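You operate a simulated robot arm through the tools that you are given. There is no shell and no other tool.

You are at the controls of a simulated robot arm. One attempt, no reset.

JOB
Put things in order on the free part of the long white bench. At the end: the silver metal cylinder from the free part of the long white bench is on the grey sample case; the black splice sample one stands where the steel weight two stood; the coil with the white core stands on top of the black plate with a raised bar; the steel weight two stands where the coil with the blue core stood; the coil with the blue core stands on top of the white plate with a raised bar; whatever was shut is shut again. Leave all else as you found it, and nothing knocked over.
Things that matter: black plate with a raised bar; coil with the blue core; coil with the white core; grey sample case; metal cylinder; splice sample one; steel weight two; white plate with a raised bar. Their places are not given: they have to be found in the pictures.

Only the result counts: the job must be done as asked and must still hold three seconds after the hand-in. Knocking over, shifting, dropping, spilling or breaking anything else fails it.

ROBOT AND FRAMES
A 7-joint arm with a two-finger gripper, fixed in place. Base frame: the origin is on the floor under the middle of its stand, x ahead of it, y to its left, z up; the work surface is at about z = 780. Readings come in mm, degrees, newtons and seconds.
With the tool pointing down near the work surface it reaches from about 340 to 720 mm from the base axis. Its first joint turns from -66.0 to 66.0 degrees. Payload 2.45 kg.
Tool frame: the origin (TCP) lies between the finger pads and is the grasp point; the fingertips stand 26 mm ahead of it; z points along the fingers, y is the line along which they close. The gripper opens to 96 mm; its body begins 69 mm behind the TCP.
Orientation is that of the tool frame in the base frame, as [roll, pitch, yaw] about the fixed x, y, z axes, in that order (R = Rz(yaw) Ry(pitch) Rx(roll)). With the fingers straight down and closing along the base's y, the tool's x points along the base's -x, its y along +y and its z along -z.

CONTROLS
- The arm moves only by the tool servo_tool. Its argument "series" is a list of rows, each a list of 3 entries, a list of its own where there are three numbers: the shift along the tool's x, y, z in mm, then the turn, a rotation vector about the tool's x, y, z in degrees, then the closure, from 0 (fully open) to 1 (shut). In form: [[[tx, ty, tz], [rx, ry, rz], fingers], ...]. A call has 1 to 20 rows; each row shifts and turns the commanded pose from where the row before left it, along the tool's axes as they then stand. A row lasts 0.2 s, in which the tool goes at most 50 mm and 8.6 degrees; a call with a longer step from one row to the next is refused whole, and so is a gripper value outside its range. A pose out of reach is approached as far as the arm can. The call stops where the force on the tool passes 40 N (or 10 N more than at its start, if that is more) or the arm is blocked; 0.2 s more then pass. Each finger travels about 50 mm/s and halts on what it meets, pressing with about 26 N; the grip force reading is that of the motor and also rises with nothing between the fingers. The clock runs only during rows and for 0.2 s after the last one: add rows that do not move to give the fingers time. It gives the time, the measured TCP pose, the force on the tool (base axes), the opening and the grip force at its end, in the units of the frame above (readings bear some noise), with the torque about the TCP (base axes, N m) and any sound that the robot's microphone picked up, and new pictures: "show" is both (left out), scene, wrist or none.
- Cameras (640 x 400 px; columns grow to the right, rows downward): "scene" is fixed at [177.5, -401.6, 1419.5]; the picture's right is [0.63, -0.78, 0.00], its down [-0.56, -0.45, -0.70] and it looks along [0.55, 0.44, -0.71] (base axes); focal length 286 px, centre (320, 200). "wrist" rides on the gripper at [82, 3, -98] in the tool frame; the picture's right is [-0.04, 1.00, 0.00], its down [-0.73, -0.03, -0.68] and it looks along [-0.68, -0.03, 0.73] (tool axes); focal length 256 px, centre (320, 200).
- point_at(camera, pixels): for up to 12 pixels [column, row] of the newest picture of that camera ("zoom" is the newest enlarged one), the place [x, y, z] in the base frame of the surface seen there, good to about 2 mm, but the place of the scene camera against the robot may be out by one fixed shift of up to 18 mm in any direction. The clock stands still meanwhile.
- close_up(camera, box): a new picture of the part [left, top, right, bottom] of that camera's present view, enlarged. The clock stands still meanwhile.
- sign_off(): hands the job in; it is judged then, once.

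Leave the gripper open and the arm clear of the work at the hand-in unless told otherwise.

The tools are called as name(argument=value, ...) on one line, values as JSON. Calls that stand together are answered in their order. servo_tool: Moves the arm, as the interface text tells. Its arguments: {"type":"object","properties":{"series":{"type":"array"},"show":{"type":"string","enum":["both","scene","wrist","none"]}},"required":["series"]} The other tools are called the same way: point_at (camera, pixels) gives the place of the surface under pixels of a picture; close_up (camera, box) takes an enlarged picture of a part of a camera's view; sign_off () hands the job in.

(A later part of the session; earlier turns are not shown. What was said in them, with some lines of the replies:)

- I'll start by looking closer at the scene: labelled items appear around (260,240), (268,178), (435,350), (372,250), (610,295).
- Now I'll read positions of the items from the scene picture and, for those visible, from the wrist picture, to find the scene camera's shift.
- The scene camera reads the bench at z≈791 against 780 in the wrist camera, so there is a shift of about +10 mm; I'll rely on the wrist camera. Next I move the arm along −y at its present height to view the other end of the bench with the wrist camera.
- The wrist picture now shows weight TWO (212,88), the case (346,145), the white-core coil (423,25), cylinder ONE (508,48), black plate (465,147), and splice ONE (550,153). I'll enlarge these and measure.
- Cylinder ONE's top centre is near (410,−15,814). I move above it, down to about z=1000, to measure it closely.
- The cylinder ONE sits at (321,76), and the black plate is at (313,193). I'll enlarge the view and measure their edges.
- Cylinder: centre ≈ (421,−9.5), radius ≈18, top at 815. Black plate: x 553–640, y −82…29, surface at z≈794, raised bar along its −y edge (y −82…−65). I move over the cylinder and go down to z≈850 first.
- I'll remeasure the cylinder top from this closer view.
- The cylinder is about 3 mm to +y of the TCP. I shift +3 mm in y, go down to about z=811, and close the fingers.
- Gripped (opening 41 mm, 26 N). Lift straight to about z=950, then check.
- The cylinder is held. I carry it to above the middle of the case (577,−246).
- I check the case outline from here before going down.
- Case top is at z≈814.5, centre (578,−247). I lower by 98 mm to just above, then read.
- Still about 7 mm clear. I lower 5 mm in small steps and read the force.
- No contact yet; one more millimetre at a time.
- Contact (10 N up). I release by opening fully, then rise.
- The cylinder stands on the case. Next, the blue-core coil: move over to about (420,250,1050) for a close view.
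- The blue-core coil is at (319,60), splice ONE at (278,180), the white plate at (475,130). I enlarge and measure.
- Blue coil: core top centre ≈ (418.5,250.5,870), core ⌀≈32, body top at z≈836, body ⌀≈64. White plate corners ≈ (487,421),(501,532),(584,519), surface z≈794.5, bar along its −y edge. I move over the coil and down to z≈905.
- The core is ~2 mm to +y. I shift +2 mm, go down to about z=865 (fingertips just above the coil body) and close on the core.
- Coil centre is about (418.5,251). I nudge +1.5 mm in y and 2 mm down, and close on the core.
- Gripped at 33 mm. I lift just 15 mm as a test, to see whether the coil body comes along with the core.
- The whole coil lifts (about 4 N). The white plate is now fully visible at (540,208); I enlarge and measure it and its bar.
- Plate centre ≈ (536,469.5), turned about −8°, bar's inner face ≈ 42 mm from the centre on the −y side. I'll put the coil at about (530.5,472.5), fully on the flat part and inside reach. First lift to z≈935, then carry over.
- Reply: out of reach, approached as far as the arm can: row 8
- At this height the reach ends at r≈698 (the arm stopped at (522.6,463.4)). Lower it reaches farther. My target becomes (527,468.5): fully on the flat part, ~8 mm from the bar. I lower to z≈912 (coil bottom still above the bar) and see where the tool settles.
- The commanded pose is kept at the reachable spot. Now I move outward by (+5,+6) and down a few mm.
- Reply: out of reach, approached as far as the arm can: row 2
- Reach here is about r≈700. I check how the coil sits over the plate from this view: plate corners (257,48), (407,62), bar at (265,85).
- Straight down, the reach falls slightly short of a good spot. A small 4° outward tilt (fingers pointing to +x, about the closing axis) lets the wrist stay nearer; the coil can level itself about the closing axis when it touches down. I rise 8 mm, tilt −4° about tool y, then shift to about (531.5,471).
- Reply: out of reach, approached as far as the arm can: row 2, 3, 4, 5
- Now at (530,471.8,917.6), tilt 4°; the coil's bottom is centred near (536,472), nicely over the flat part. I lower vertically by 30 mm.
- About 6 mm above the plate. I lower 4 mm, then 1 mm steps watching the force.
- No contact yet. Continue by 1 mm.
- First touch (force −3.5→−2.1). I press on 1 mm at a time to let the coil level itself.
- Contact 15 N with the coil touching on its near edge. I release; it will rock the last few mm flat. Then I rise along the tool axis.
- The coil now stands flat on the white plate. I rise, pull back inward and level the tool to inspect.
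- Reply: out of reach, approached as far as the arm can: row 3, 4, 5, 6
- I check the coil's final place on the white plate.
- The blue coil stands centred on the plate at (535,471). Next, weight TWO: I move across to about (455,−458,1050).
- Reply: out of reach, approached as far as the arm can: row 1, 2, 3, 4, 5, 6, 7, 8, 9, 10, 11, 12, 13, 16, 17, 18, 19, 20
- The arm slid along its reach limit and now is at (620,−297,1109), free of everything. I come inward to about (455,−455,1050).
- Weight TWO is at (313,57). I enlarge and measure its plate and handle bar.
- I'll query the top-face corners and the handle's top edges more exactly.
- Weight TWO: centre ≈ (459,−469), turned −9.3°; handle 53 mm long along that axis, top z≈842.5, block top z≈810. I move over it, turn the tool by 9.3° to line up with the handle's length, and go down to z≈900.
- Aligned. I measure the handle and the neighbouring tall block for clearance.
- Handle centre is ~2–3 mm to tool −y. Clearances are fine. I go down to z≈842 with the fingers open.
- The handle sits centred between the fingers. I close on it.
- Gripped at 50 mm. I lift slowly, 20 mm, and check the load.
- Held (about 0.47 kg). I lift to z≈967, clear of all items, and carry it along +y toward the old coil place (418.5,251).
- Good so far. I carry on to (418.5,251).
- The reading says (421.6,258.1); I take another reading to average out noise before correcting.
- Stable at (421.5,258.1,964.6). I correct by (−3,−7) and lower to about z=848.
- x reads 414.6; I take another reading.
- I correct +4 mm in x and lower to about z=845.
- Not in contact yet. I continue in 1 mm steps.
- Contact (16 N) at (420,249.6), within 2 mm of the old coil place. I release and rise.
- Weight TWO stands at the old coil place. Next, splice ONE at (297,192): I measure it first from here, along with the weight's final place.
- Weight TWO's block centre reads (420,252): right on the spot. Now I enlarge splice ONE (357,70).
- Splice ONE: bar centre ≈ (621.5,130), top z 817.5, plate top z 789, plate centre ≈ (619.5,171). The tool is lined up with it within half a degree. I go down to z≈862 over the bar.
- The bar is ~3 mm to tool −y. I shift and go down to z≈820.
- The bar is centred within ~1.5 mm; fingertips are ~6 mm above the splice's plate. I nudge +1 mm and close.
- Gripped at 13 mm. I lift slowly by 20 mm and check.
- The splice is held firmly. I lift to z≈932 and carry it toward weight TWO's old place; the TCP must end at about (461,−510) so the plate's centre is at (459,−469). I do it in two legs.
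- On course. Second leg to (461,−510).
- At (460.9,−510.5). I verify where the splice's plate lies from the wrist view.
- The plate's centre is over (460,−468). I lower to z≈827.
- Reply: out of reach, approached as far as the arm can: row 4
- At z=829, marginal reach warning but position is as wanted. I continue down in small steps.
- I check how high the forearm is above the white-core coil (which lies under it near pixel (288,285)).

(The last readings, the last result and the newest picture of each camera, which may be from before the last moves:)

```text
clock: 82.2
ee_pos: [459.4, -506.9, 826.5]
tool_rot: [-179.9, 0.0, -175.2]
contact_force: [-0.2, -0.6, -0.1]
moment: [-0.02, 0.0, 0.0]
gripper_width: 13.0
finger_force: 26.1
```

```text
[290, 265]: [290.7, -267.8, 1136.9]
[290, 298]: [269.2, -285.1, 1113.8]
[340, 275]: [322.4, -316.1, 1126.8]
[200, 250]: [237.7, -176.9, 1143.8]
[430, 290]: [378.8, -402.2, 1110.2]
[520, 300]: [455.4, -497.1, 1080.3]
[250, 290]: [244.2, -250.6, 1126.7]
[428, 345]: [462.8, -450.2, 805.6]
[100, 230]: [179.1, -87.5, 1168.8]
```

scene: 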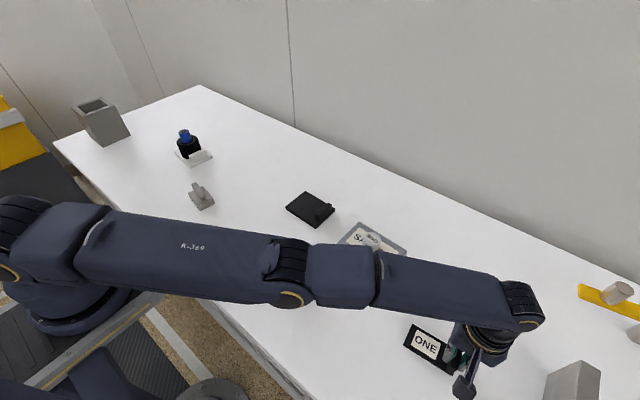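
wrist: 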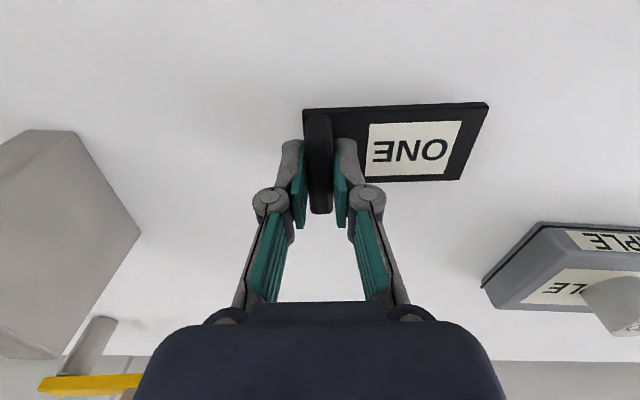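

The forearm is well above everything (z≈1110). I continue lowering the splice in 1 mm steps.

servo_tool(series=[[[0, 0, 1.5], [0, 0, 0], 1], [[0, 0, 1], [0, 0, 0], 1], [[0, 0, 0], [0, 0, 0], 1], [[0, 0, 0], [0, 0, 0], 1]], show="none")

servo_tool(series=[[[0, 0, 1], [0, 0, 0], 1], [[0, 0, 0], [0, 0, 0], 1]], show="none")

```text
clock: 83.2
ee_pos: [461.0, -506.6, 824.5]
tool_rot: [-180.0, 0.0, -175.3]
contact_force: [-0.9, 0.0, -0.9]
moment: [-0.04, 0.04, 0.01]
gripper_width: 13.4
finger_force: 26.7
```

```text
clock: 83.8
ee_pos: [460.6, -505.9, 824.0]
tool_rot: [-180.0, -0.1, -175.3]
contact_force: [0.8, -0.1, -0.9]
moment: [-0.04, 0.03, 0.02]
gripper_width: 13.4
finger_force: 26.2
```

servo_tool(series=[[[0, 0, 1], [0, 0, 0], 1], [[0, 0, 0], [0, 0, 0], 1], [[0, 0, 0], [0, 0, 0], 1]], show="none")

servo_tool(series=[[[0, 0, 1], [0, 0, 0], 1], [[0, 0, 0], [0, 0, 0], 1]], show="wrist")

```text
clock: 84.6
ee_pos: [460.7, -507.1, 822.9]
tool_rot: [180.0, 0.1, -175.3]
contact_force: [-0.1, 0.3, -0.8]
moment: [-0.05, 0.0, -0.02]
gripper_width: 13.5
finger_force: 26.4
```

```text
clock: 85.2
ee_pos: [458.3, -507.6, 822.7]
tool_rot: [-180.0, -0.1, -175.3]
contact_force: [-0.2, -0.5, -0.6]
moment: [0.02, 0.02, 0.02]
gripper_width: 13.1
finger_force: 26.6
```

wrist: 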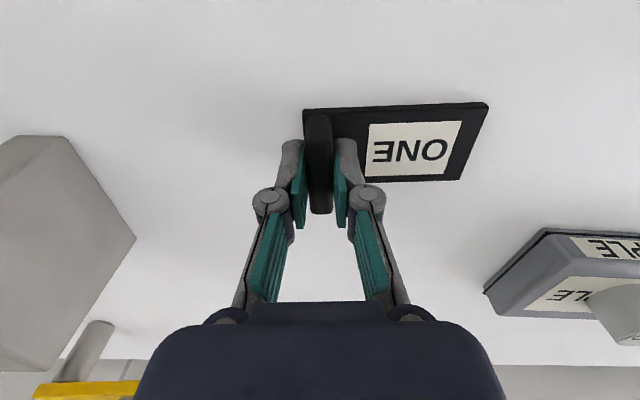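

Close; continue by 1 mm.

servo_tool(series=[[[0, 0, 1], [0, 0, 0], 1], [[0, 0, 0], [0, 0, 0], 1]], show="none")

servo_tool(series=[[[0, 0, 0.8], [0, 0, 0], 1], [[0, 0, 0], [0, 0, 0], 1]], show="none")

```text
clock: 85.8
ee_pos: [460.1, -506.8, 822.9]
tool_rot: [-179.9, 0.0, -175.4]
contact_force: [-1.2, -1.2, 0.9]
moment: [0.01, 0.0, 0.03]
gripper_width: 12.9
finger_force: 25.6
```

```text
clock: 86.4
ee_pos: [460.9, -504.4, 821.0]
tool_rot: [-179.8, 0.1, -175.2]
contact_force: [1.4, 0.9, 8.2]
moment: [0.06, -0.06, 0.01]
gripper_width: 13.0
finger_force: 26.0
```

Contact (8 N). I open the fingers and rise.

servo_tool(series=[[[0, 0, 0], [0, 0, 0], 0.8], [[0, 0, 0], [0, 0, 0], 0.6], [[0, 0, 0], [0, 0, 0], 0.4], [[0, 0, 0], [0, 0, 0], 0.2], [[0, 0, 0], [0, 0, 0], 0], [[0, 0, 0], [0, 0, 0], 0], [[0, 0, -15], [0, 0, 0], 0], [[0, 0, -30], [0, 0, 0], 0], [[0, 0, -40], [0, 0, 0], 0], [[0, 0, -40], [0, 0, 0], 0], [[20, 20, -30], [0, 0, 0], 0], [[0, 0, 0], [0, 0, 0], 0], [[0, 0, 0], [0, 0, 0], 0]], show="both")

```text
clock: 89.2
ee_pos: [454.6, -513.0, 980.0]
tool_rot: [179.9, 0.0, -175.3]
contact_force: [-0.9, 1.0, 0.1]
moment: [-0.01, 0.02, -0.02]
gripper_width: 96.0
finger_force: 0.0
out of reach, approached as far as the arm can: row 8, 11
```

scene: 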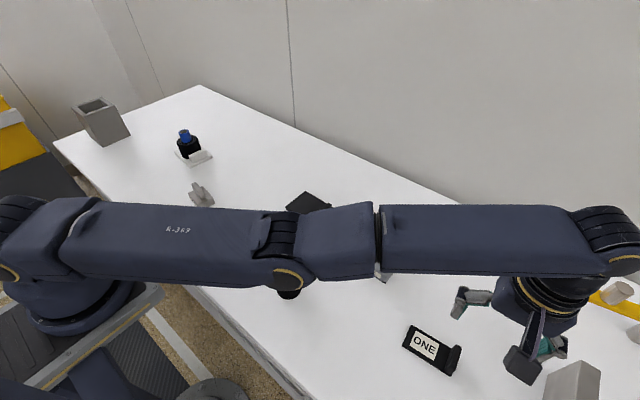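
wrist: 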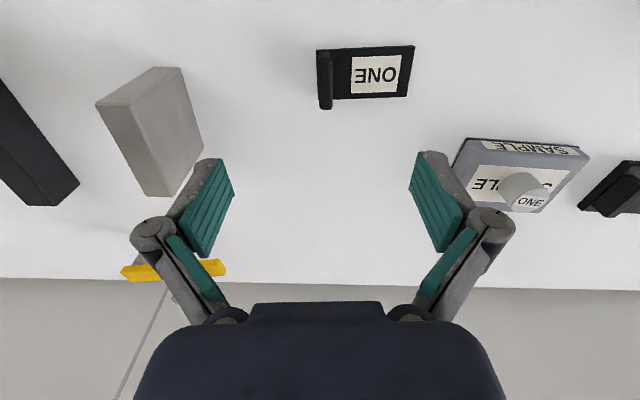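

Splice ONE stands on the bench. I measure where it lies.

point_at(camera="wrist", pixels=[[319, 54], [412, 49], [404, 94], [336, 97], [325, 85], [375, 73]])

```text
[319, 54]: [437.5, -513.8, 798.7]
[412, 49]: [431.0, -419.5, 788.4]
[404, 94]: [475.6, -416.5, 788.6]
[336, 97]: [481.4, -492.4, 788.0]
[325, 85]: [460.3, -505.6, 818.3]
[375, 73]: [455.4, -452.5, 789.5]
```

Splice ONE's centre is at about (459,−465), within 4 mm of the weight's old place. Next, the white-core coil: I move to above (377,−155) at z≈1000.

servo_tool(series=[[[5.6, 45.4, -2], [0, 0, 0], 0], [[5.6, 45.4, -2], [0, 0, 0], 0], [[5.6, 45.4, -2], [0, 0, 0], 0], [[5.6, 45.4, -2], [0, 0, 0], 0], [[5.6, 45.4, -2], [0, 0, 0], 0], [[5.6, 45.4, -2], [0, 0, 0], 0], [[5.6, 45.4, -2], [0, 0, 0], 0], [[5.6, 45.4, -2], [0, 0, 0], 0], [[0, 0, 0], [0, 0, 4.7], 0], [[0, 0, 0], [0, 0, 0], 0], [[0, 0, 0], [0, 0, 0], 0]], show="both")

```text
clock: 91.6
ee_pos: [581.9, -382.2, 1040.3]
tool_rot: [-180.0, -0.1, 179.9]
contact_force: [-0.5, 0.3, -0.8]
moment: [0.01, 0.04, -0.03]
gripper_width: 95.9
finger_force: 0.1
out of reach, approached as far as the arm can: row 1, 2, 3, 4, 5, 6, 7, 8
```

scene: 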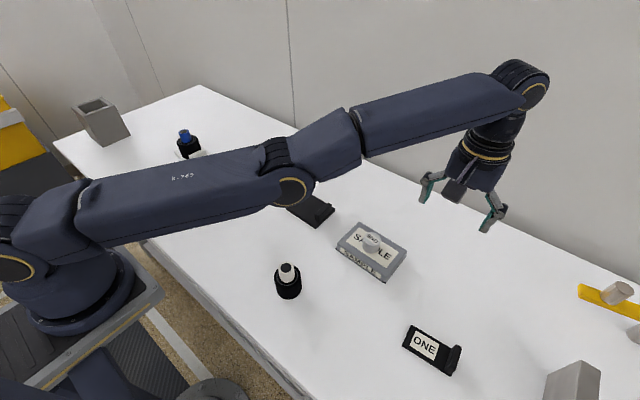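
wrist: 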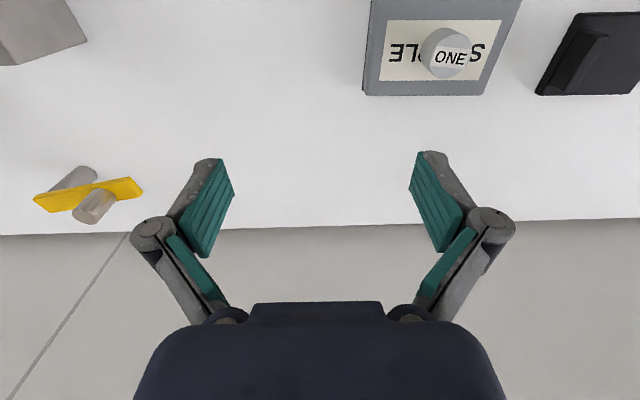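

The arm slid along its reach limit again (now at (582,−382,1040), nothing near). I pull inward first, then go to above the white-core coil.

servo_tool(series=[[[40, 0, 0], [0, 0, 0], 0], [[40, 0, 0], [0, 0, 0], 0], [[30, 20, 0], [0, 0, 0], 0], [[30, 30, 0], [0, 0, 0], 0], [[30, 35, 0], [0, 0, 0], 0], [[30, 35, 10], [0, 0, 0], 0], [[0, 45, 15], [0, 0, 0], 0], [[2, 45, 15], [0, 0, 0], 0], [[0, 17, 0], [0, 0, 0], 0], [[0, 0, 0], [0, 0, 0], 0], [[0, 0, 0], [0, 0, 0], 0], [[0, 0, 0], [0, 0, 0], 0]], show="both")

```text
clock: 94.2
ee_pos: [597.6, -352.3, 1067.7]
tool_rot: [179.9, -0.1, 180.0]
contact_force: [0.5, -0.3, 0.3]
moment: [0.0, 0.0, -0.04]
gripper_width: 96.0
finger_force: 0.1
out of reach, approached as far as the arm can: row 1, 2, 3, 4, 5, 6, 7, 8, 9
```

scene: 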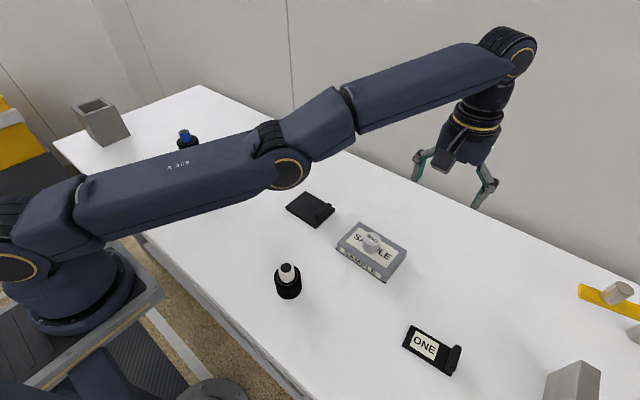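
wrist: 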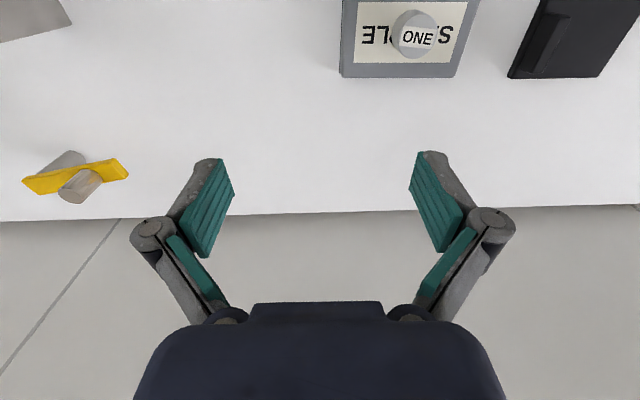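

The inward commands were not followed; the arm seems stuck stretched straight. I check its shape through a few points along the arm before choosing a way out.

point_at(camera="scene", pixels=[[20, 240], [100, 200], [180, 172], [250, 145], [290, 172], [330, 120], [420, 85], [500, 55], [520, 70], [480, 95], [470, 140], [20, 265]])

close_up(camera="scene", box=[0, 20, 560, 370])

```text
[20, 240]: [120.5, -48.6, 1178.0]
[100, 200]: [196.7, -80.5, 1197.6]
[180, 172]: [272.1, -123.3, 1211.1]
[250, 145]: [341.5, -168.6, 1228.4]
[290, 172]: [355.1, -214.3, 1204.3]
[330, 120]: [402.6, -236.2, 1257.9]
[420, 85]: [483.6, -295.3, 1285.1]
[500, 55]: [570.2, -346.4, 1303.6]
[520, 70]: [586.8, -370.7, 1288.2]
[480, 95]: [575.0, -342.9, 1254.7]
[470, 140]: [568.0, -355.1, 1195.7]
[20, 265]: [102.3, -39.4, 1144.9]
```

```text
1.14 times, centred on (280, 195) of scene
```

zoom: 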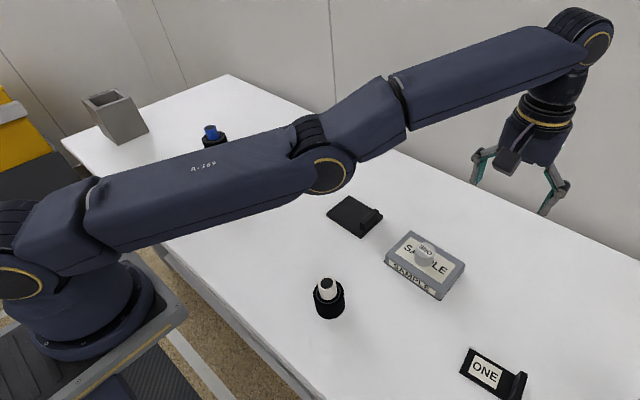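

The arm's elbow has flipped just past straight (bent slightly downward), which blocks inward moves. Moving down should turn the elbow back the normal way; there is room (cylinder top on the case is at 850, so I stay above z≈920). I go down 80 mm and look.

servo_tool(series=[[[0, 0, 25], [0, 0, 0], 0], [[0, 0, 25], [0, 0, 0], 0], [[0, 0, 25], [0, 0, 0], 0], [[0, 0, 0], [0, 0, 0], 0]], show="scene")

```text
clock: 95.2
ee_pos: [607.4, -363.4, 991.9]
tool_rot: [180.0, -0.2, 180.0]
contact_force: [-0.6, 0.1, 1.0]
moment: [0.01, -0.02, 0.01]
gripper_width: 95.9
finger_force: 0.1
out of reach, approached as far as the arm can: row 1, 2, 3
```

scene: 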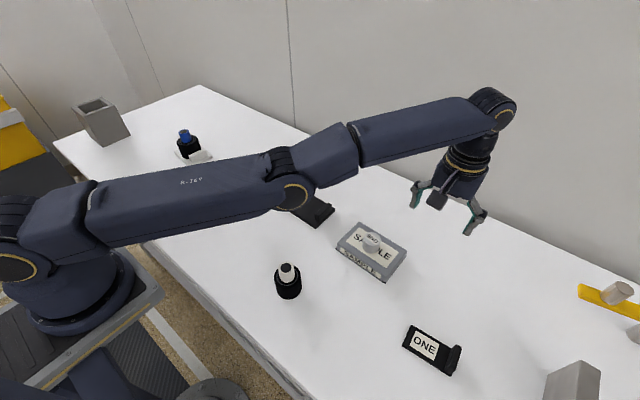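

Radius grew to 708 at z=992: the elbow is still on the wrong side. I go sideways to a free area (≈(560,−440)) and then further down, to drive the elbow back through straight.

servo_tool(series=[[[14, -26, 0], [0, 0, 0], 0], [[14, -26, 0], [0, 0, 0], 0], [[14, -25, 0], [0, 0, 0], 0], [[0, 0, 25], [0, 0, 0], 0], [[0, 0, 25], [0, 0, 0], 0], [[0, 0, 25], [0, 0, 0], 0], [[0, 0, 0], [0, 0, 0], 0]], show="both")

```text
clock: 96.8
ee_pos: [562.0, -420.5, 919.9]
tool_rot: [-180.0, 0.1, 180.0]
contact_force: [0.3, -0.1, 0.1]
moment: [0.0, 0.03, 0.01]
gripper_width: 95.7
finger_force: 0.0
out of reach, approached as far as the arm can: row 2, 3
```

scene: 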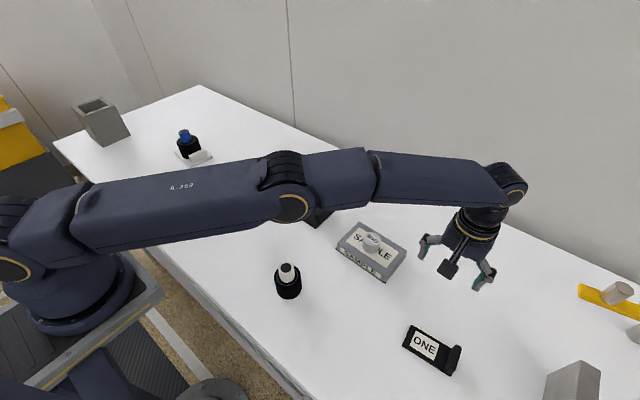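
wrist: 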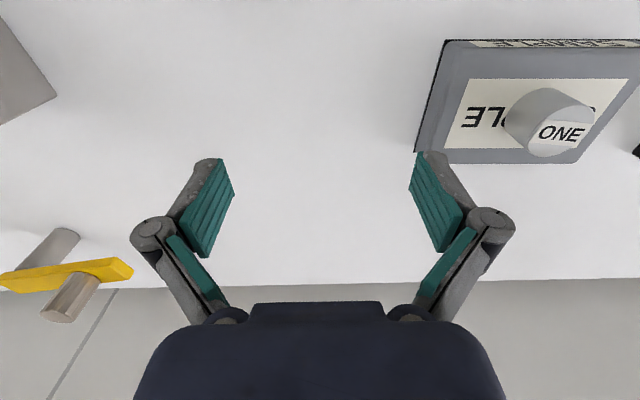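

The elbow is back on the normal side (no reach warnings). Now I pull inward radially 60 mm at this height as a test.

servo_tool(series=[[[24, 18, 0], [0, 0, 0], 0], [[24, 18, 0], [0, 0, 0], 0], [[24, 18, 0], [0, 0, 0], 0], [[0, 0, 0], [0, 0, 0], 0]], show="scene")

```text
clock: 97.8
ee_pos: [487.0, -368.0, 921.6]
tool_rot: [-180.0, 0.0, 179.9]
contact_force: [-0.2, -0.2, -0.5]
moment: [0.01, 0.04, 0.01]
gripper_width: 95.9
finger_force: 0.1
```

scene: 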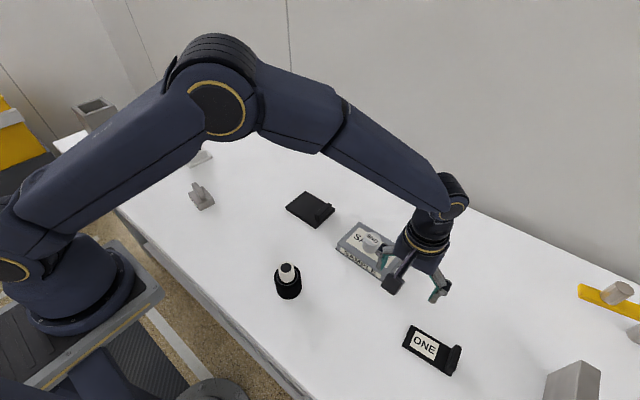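

The arm is back in its normal posture. I rise to z≈1000 and move to above the white-core coil at (377,−155).

servo_tool(series=[[[15, 10, -40], [0, 0, 0], 0], [[15, 15, -40], [0, 0, 0], 0], [[16, 38, 0], [0, 0, 0], 0], [[16, 38, 0], [0, 0, 0], 0], [[16, 38, 0], [0, 0, 0], 0], [[16, 38, 0], [0, 0, 0], 0], [[16, 36, 0], [0, 0, 0], 0], [[0, 0, 0], [0, 0, 0], 0], [[0, 0, 0], [0, 0, 0], 0]], show="both")

```text
clock: 99.8
ee_pos: [376.8, -157.3, 999.3]
tool_rot: [180.0, 0.0, -180.0]
contact_force: [-0.3, 0.0, 0.0]
moment: [0.01, 0.01, 0.02]
gripper_width: 96.0
finger_force: 0.0
```

scene: 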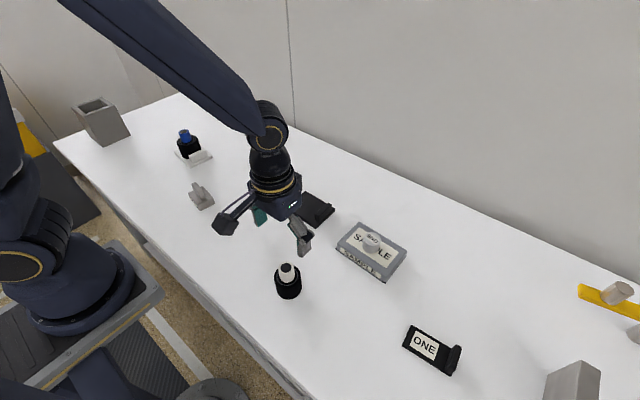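
wrist: 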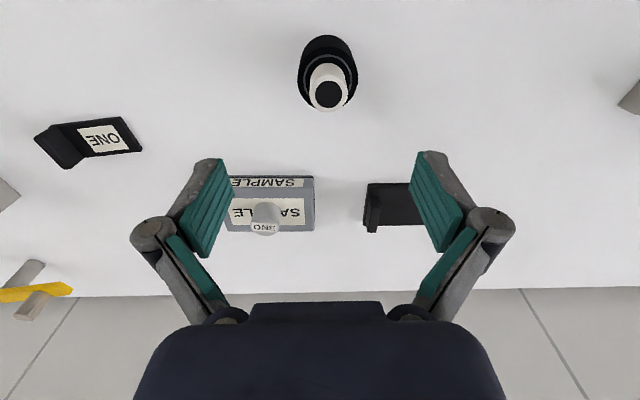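

The white-core coil is at (328,75). I measure it closely.

close_up(camera="wrist", box=[256, 20, 400, 110])

point_at(camera="wrist", pixels=[[328, 94], [312, 92], [346, 92], [328, 108], [302, 75], [354, 75], [328, 60], [328, 42]])

```text
4.44 times, centred on (328, 65) of wrist
```

zoom: 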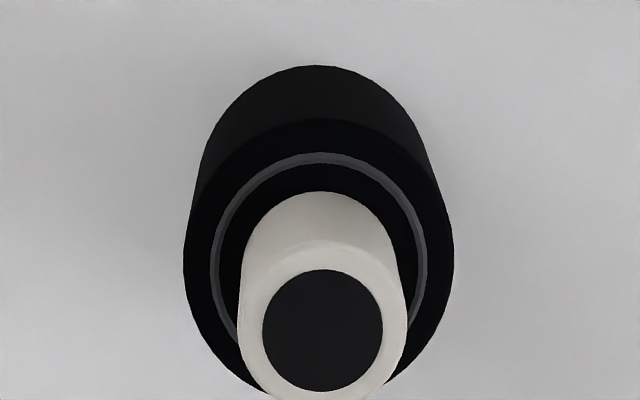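

```text
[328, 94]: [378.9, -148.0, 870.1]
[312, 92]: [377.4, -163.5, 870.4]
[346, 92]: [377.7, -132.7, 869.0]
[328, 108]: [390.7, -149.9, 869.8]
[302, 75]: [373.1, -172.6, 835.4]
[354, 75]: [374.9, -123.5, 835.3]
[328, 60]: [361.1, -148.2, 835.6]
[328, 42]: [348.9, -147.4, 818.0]
```

White coil: core top centre ≈ (377.5,−148.5,870), core ⌀≈36. I shift +8.3 in y and go down to z≈905.

servo_tool(series=[[[0, 8.3, 20], [0, 0, 0], 0], [[0, 0, 30], [0, 0, 0], 0], [[0, 0, 30], [0, 0, 0], 0], [[0, 0, 14], [0, 0, 0], 0], [[0, 0, 0], [0, 0, 0], 0], [[0, 0, 0], [0, 0, 0], 0], [[0, 0, 0], [0, 0, 0], 0]], show="wrist")

```text
clock: 101.4
ee_pos: [377.9, -147.6, 905.8]
tool_rot: [-179.9, -0.1, -180.0]
contact_force: [0.9, -0.2, -0.2]
moment: [-0.02, 0.0, -0.04]
gripper_width: 96.0
finger_force: 0.1
```

wrist: 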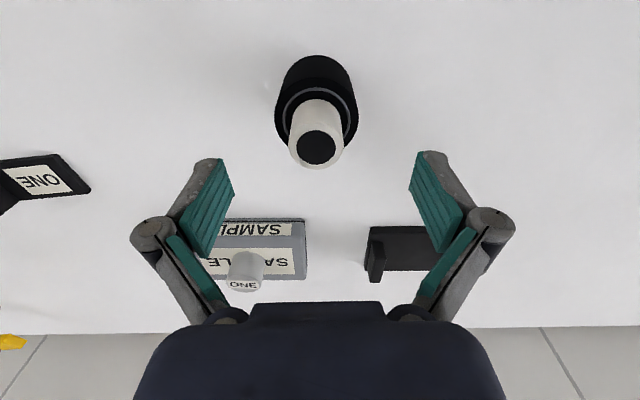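

The core is ~2 mm to −y. I shift, go down to z≈867 and look.

servo_tool(series=[[[0, -1.8, 15], [0, 0, 0], 0], [[0, 0, 15], [0, 0, 0], 0], [[0, 0, 9], [0, 0, 0], 0], [[0, 0, 0], [0, 0, 0], 0], [[0, 0, 0], [0, 0, 0], 0], [[0, 0, 0], [0, 0, 0], 0]], show="wrist")

```text
clock: 102.8
ee_pos: [377.2, -147.5, 867.0]
tool_rot: [180.0, 0.0, 180.0]
contact_force: [-0.5, -0.4, -0.1]
moment: [-0.02, 0.03, -0.01]
gripper_width: 96.1
finger_force: 0.0
```

wrist: 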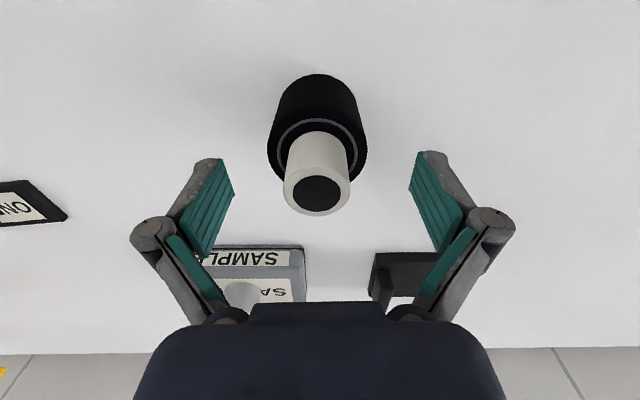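

Core is still ~1.5 mm to −y. Nudge and close.

servo_tool(series=[[[0, -1.3, 1], [0, 0, 0], 0], [[0, 0, 0], [0, 0, 0], 0.3], [[0, 0, 0], [0, 0, 0], 0.6], [[0, 0, 0], [0, 0, 0], 1], [[0, 0, 0], [0, 0, 0], 1], [[0, 0, 0], [0, 0, 0], 1], [[0, 0, 0], [0, 0, 0], 1]], show="wrist")

servo_tool(series=[[[0, 0, -5], [0, 0, 0], 1], [[0, 0, -10], [0, 0, 0], 1], [[0, 0, 0], [0, 0, 0], 1], [[0, 0, 0], [0, 0, 0], 1]], show="both")

```text
clock: 104.4
ee_pos: [376.4, -149.8, 864.1]
tool_rot: [-180.0, 0.1, 180.0]
contact_force: [0.3, -1.1, 2.1]
moment: [0.0, 0.04, -0.01]
gripper_width: 33.3
finger_force: 26.1
```

wrist: 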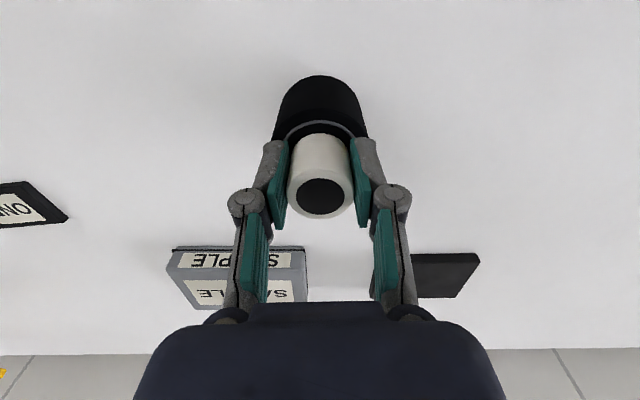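

```text
clock: 105.4
ee_pos: [378.8, -148.8, 880.0]
tool_rot: [-180.0, 0.1, -179.9]
contact_force: [0.2, 1.2, -2.3]
moment: [0.01, 0.05, 0.01]
gripper_width: 33.3
finger_force: 26.5
```

scene: 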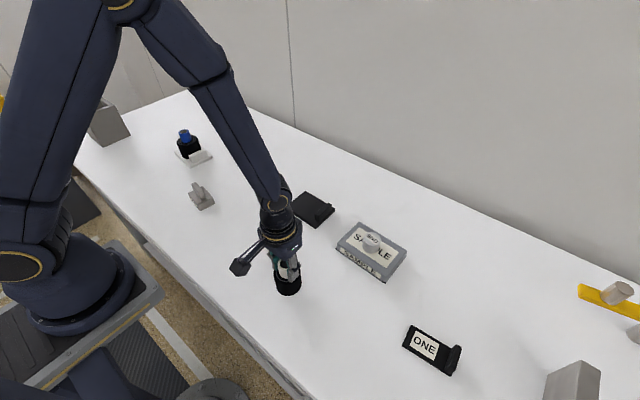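
wrist: 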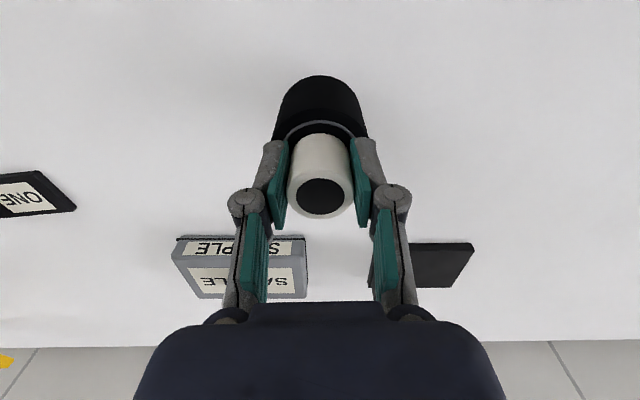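

The coil lifts cleanly (33 mm grip). I lift to z≈935 and carry it to over the black plate's flat part, target (597,−22).

servo_tool(series=[[[0, 0, -25], [0, 0, 0], 1], [[0, 0, -30], [0, 0, 0], 1], [[-36.4, 21.1, 0], [0, 0, 0], 1], [[-36.4, 21.1, 0], [0, 0, 0], 1], [[-36.4, 21.1, 0], [0, 0, 0], 1], [[-36.4, 21.1, 0], [0, 0, 0], 1], [[-36.4, 21.1, 0], [0, 0, 0], 1], [[-36.4, 21.1, 0], [0, 0, 0], 1], [[0, 0, 0], [0, 0, 0], 1], [[0, 0, 0], [0, 0, 0], 1], [[0, 0, 0], [0, 0, 0], 1]], show="both")

```text
clock: 107.8
ee_pos: [595.6, -25.1, 933.5]
tool_rot: [180.0, 0.0, 179.9]
contact_force: [0.3, 0.8, -1.9]
moment: [-0.02, -0.02, 0.0]
gripper_width: 33.3
finger_force: 25.6
```

scene: 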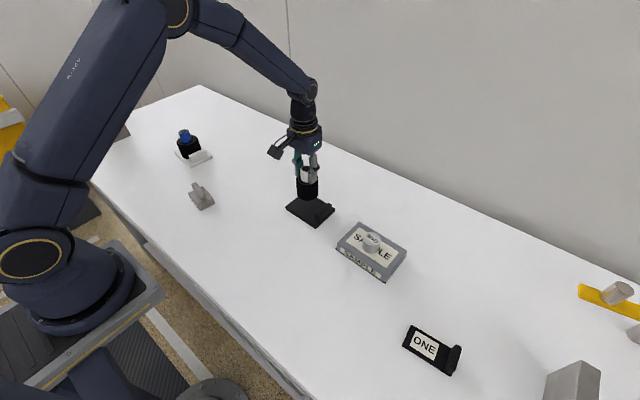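
wrist: 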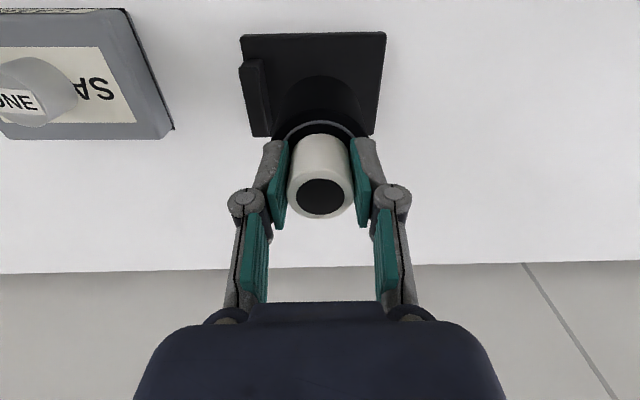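

I check the black plate's edges and bar from here.

close_up(camera="wrist", box=[220, 15, 420, 140])

point_at(camera="wrist", pixels=[[245, 39], [383, 36], [372, 125], [250, 65], [260, 65], [268, 100], [320, 60], [272, 60]])

```text
3.20 times, centred on (320, 78) of wrist
```

zoom: 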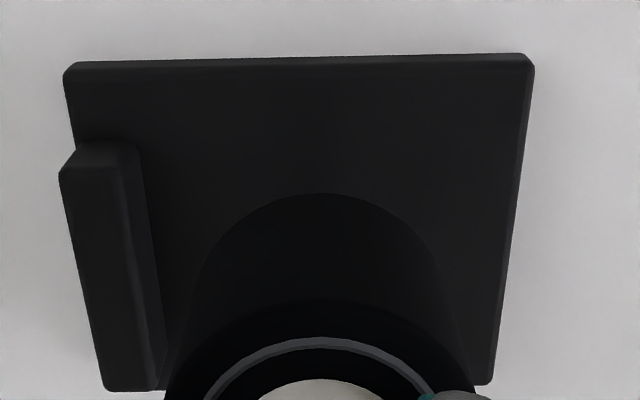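

```text
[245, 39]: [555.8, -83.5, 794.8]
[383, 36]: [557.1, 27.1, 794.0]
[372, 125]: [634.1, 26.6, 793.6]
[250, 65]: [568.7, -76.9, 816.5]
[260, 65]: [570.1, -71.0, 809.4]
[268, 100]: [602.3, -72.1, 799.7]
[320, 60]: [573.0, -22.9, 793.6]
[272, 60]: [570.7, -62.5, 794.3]
```

The flat part runs y −66…27, x 555–638. I shift +3 mm in y and lower to about z=884.

servo_tool(series=[[[-1, 3, 15], [0, 0, 0], 1], [[0, 0, 20], [0, 0, 0], 1], [[0, 0, 13], [0, 0, 0], 1], [[0, 0, 0], [0, 0, 0], 1], [[0, 0, 0], [0, 0, 0], 1], [[0, 0, 0], [0, 0, 0], 1]], show="wrist")

```text
clock: 109.2
ee_pos: [595.3, -20.3, 886.7]
tool_rot: [-179.9, 0.1, -180.0]
contact_force: [0.0, 0.1, -2.6]
moment: [-0.02, 0.03, 0.02]
gripper_width: 33.2
finger_force: 25.6
```

wrist: 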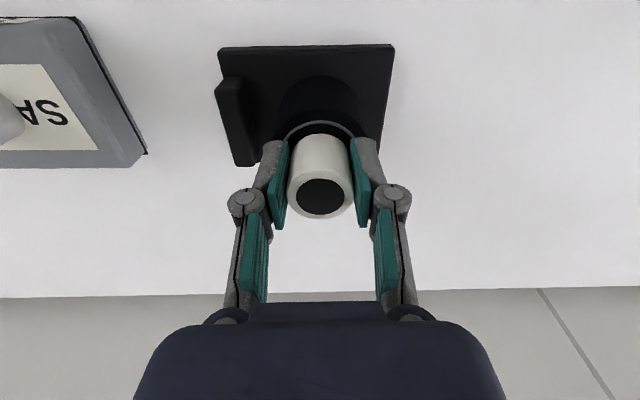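

About 7 mm above. I lower 4 mm then 1 mm steps.

servo_tool(series=[[[0, 0, 2], [0, 0, 0], 1], [[0, 0, 2], [0, 0, 0], 1], [[0, 0, 1], [0, 0, 0], 1], [[0, 0, 0], [0, 0, 0], 1], [[0, 0, 0], [0, 0, 0], 1]], show="none")

servo_tool(series=[[[0, 0, 1], [0, 0, 0], 1], [[0, 0, 0], [0, 0, 0], 1]], show="none")

servo_tool(series=[[[0, 0, 1], [0, 0, 0], 1], [[0, 0, 0], [0, 0, 0], 1]], show="none")

```text
clock: 110.4
ee_pos: [595.2, -19.8, 882.2]
tool_rot: [180.0, 0.0, 180.0]
contact_force: [-0.1, 0.2, -2.5]
moment: [0.01, 0.01, -0.02]
gripper_width: 33.3
finger_force: 25.9
```

```text
clock: 111.0
ee_pos: [596.2, -20.5, 880.0]
tool_rot: [180.0, 0.0, -179.9]
contact_force: [1.1, -0.3, -2.5]
moment: [-0.01, 0.03, -0.04]
gripper_width: 33.2
finger_force: 25.6
```

```text
clock: 111.6
ee_pos: [595.4, -20.8, 879.9]
tool_rot: [-179.9, 0.0, 179.9]
contact_force: [0.7, 0.1, -3.4]
moment: [0.0, 0.03, -0.01]
gripper_width: 33.2
finger_force: 25.6
```

servo_tool(series=[[[0, 0, 1], [0, 0, 0], 1], [[0, 0, 0], [0, 0, 0], 1]], show="none")

servo_tool(series=[[[0, 0, 0.8], [0, 0, 0], 1], [[0, 0, 0], [0, 0, 0], 1]], show="none")

```text
clock: 112.2
ee_pos: [596.5, -20.5, 879.5]
tool_rot: [180.0, 0.0, 179.9]
contact_force: [-0.4, 0.3, -3.1]
moment: [0.01, 0.02, -0.01]
gripper_width: 33.5
finger_force: 25.5
```

```text
clock: 112.8
ee_pos: [596.2, -21.3, 878.8]
tool_rot: [179.9, 0.0, 180.0]
contact_force: [0.8, 0.4, -1.6]
moment: [0.02, 0.02, -0.03]
gripper_width: 33.1
finger_force: 26.1
```

servo_tool(series=[[[0, 0, 0.7], [0, 0, 0], 1], [[0, 0, 0], [0, 0, 0], 1]], show="none")

servo_tool(series=[[[0, 0, 0.5], [0, 0, 0], 1], [[0, 0, 0], [0, 0, 0], 1]], show="none")

```text
clock: 113.4
ee_pos: [596.3, -20.3, 877.6]
tool_rot: [179.9, 0.0, 180.0]
contact_force: [-4.2, 0.3, 12.6]
moment: [-0.04, 0.41, 0.0]
gripper_width: 33.2
finger_force: 25.7
```

```text
clock: 114.0
ee_pos: [596.6, -19.2, 877.4]
tool_rot: [-180.0, 0.2, -180.0]
contact_force: [-3.4, -0.9, 18.6]
moment: [0.0, 0.12, 0.01]
gripper_width: 33.4
finger_force: 26.6
```

Firm contact (≈18 N). I open the fingers and rise.

servo_tool(series=[[[0, 0, 0], [0, 0, 0], 0.6], [[0, 0, 0], [0, 0, 0], 0.4], [[0, 0, 0], [0, 0, 0], 0.2], [[0, 0, 0], [0, 0, 0], 0], [[0, 0, 0], [0, 0, 0], 0], [[0, 0, -20], [0, 0, 0], 0], [[0, 0, -35], [0, 0, 0], 0], [[0, 0, -40], [0, 0, 0], 0], [[20, 0, -40], [0, 0, 0], 0], [[20, 0, -30], [0, 0, 0], 0], [[0, 0, 0], [0, 0, 0], 0], [[0, 0, 0], [0, 0, 0], 0]], show="both")

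```text
clock: 116.6
ee_pos: [556.2, -20.2, 1041.2]
tool_rot: [-180.0, 0.0, -179.9]
contact_force: [1.2, 0.3, -0.7]
moment: [0.02, 0.0, -0.01]
gripper_width: 96.2
finger_force: 0.1
```

scene: 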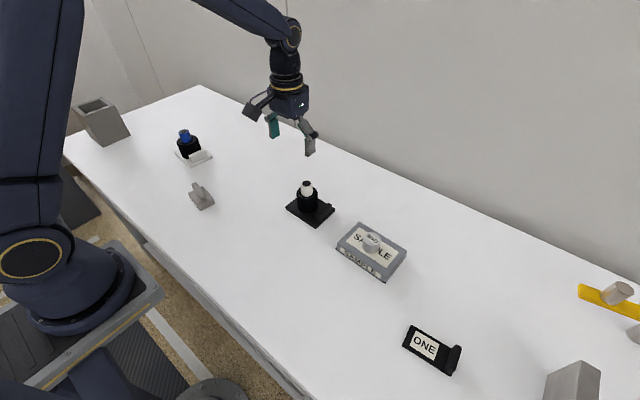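
wrist: 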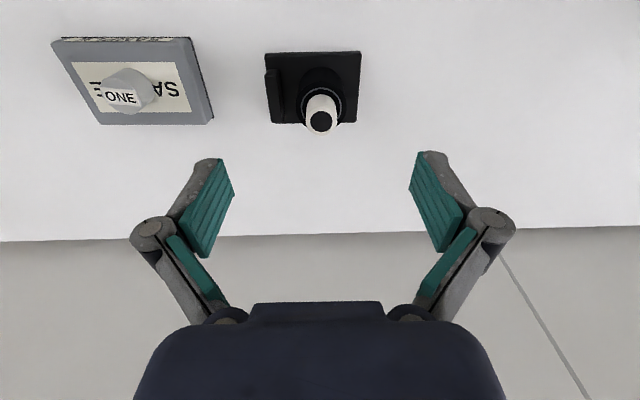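

All five moves are made. I move the arm up and back to a clear spot and inspect everything.

servo_tool(series=[[[30, 30, -20], [0, 0, 0], 0], [[30, 30, -20], [0, 0, 0], 0], [[30, 30, -20], [0, 0, 0], 0], [[10, 30, -20], [0, 0, 0], 0], [[0, 30, -10], [0, 0, 0], 0], [[0, 0, 0], [0, 0, 0], 0], [[0, 0, 0], [0, 0, 0], 0]], show="both")

close_up(camera="scene", box=[150, 110, 350, 235])

close_up(camera="scene", box=[280, 200, 640, 400])

close_up(camera="scene", box=[320, 205, 420, 268])

```text
clock: 118.2
ee_pos: [457.6, 130.3, 1129.4]
tool_rot: [179.9, 0.0, -180.0]
contact_force: [0.8, 0.1, -0.2]
moment: [0.01, 0.03, -0.01]
gripper_width: 96.0
finger_force: 0.0
```

scene: 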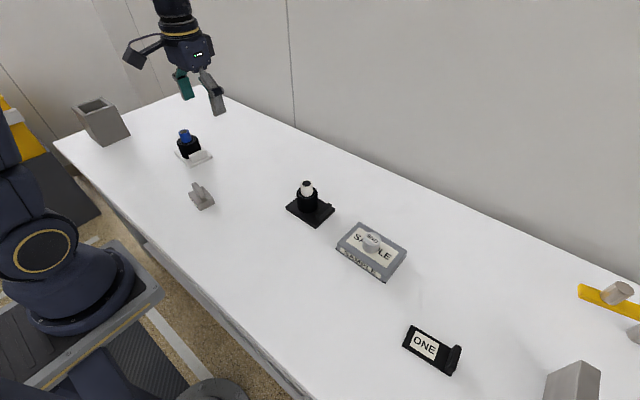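
wrist: 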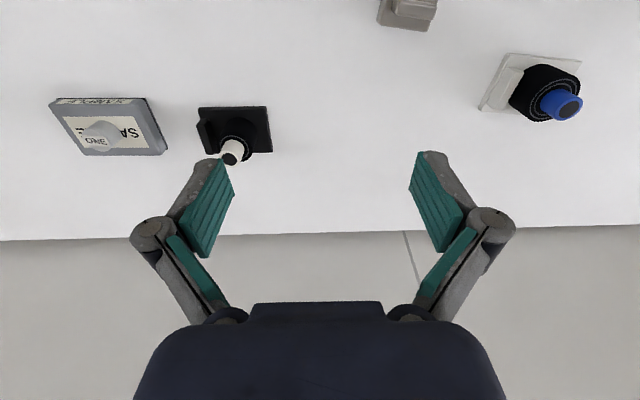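

```text
3.20 times, centred on (250, 172) of scene
```

zoom: 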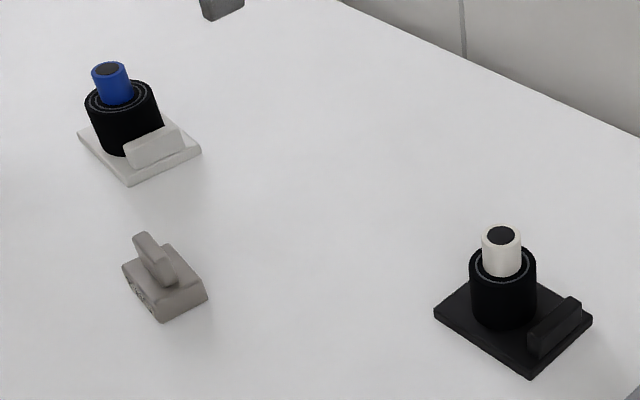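

```text
1.78 times, centred on (460, 300) of scene
```

zoom: 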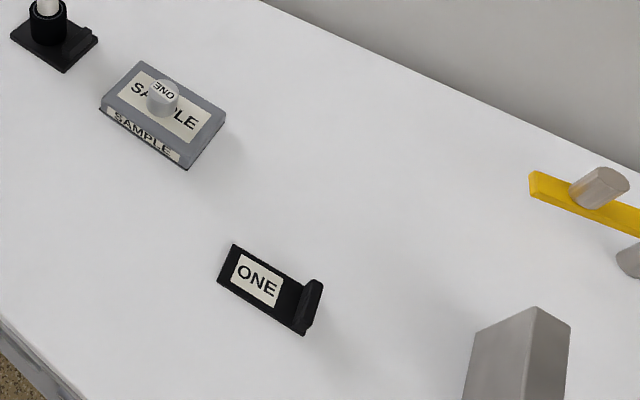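

```text
6.35 times, centred on (370, 236) of scene
```

zoom: 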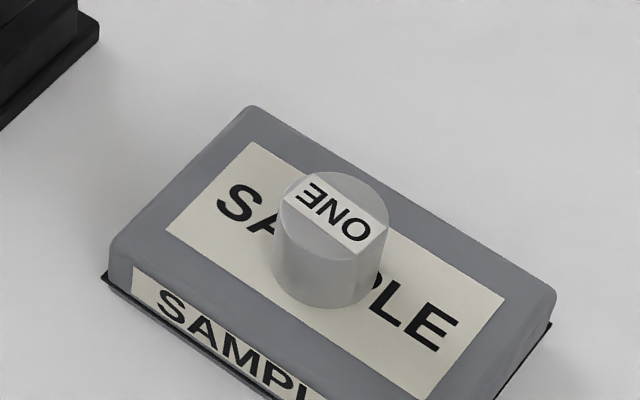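

Everything is in place: cylinder ONE on the closed case, blue coil on the white plate, white coil on the black plate, weight TWO at (420,252), splice ONE at (459,−465). The other items are where they were, the gripper is open and the arm is clear. I hand the job in.

sign_off()

```text
The job is handed in.
```

I finished the job and handed it in. Nothing was knocked over, and in the last pictures everything else looked where it was.

| Item | Where it is now | Fit |
|---|---|---|
| Silver cylinder (labelled ONE) | On top of the grey sample case, near its middle | Standing upright |
| Coil with the blue core | On the white plate, at about (535, 471) | About 2 mm from the plate's centre, clear of the bar |
| Steel weight two | At about (420, 252) | Within 2 mm of where the blue coil stood |
| Black splice sample one | At about (459, −465) | About 4 mm from where the weight stood |
| Coil with the white core | On the black plate, at about (597, −20) | Middle of the flat part, clear of the bar |

- **Which cylinder:** I took the one labelled ONE as the silver cylinder. The other cylinders I saw, on and beside the yellow bar, were left alone.
- **Shut items:** I opened nothing, so the case is as shut as it was.
- **Blue coil:** it was set down tilted about 4°, because the plate is near the end of the arm's reach. It rocked flat when released.
- **Arm posture:** while moving away from the splice, the arm got stuck stretched out and I had to work it free. It touched nothing.

At hand-in the gripper was open and the arm was clear of the work.
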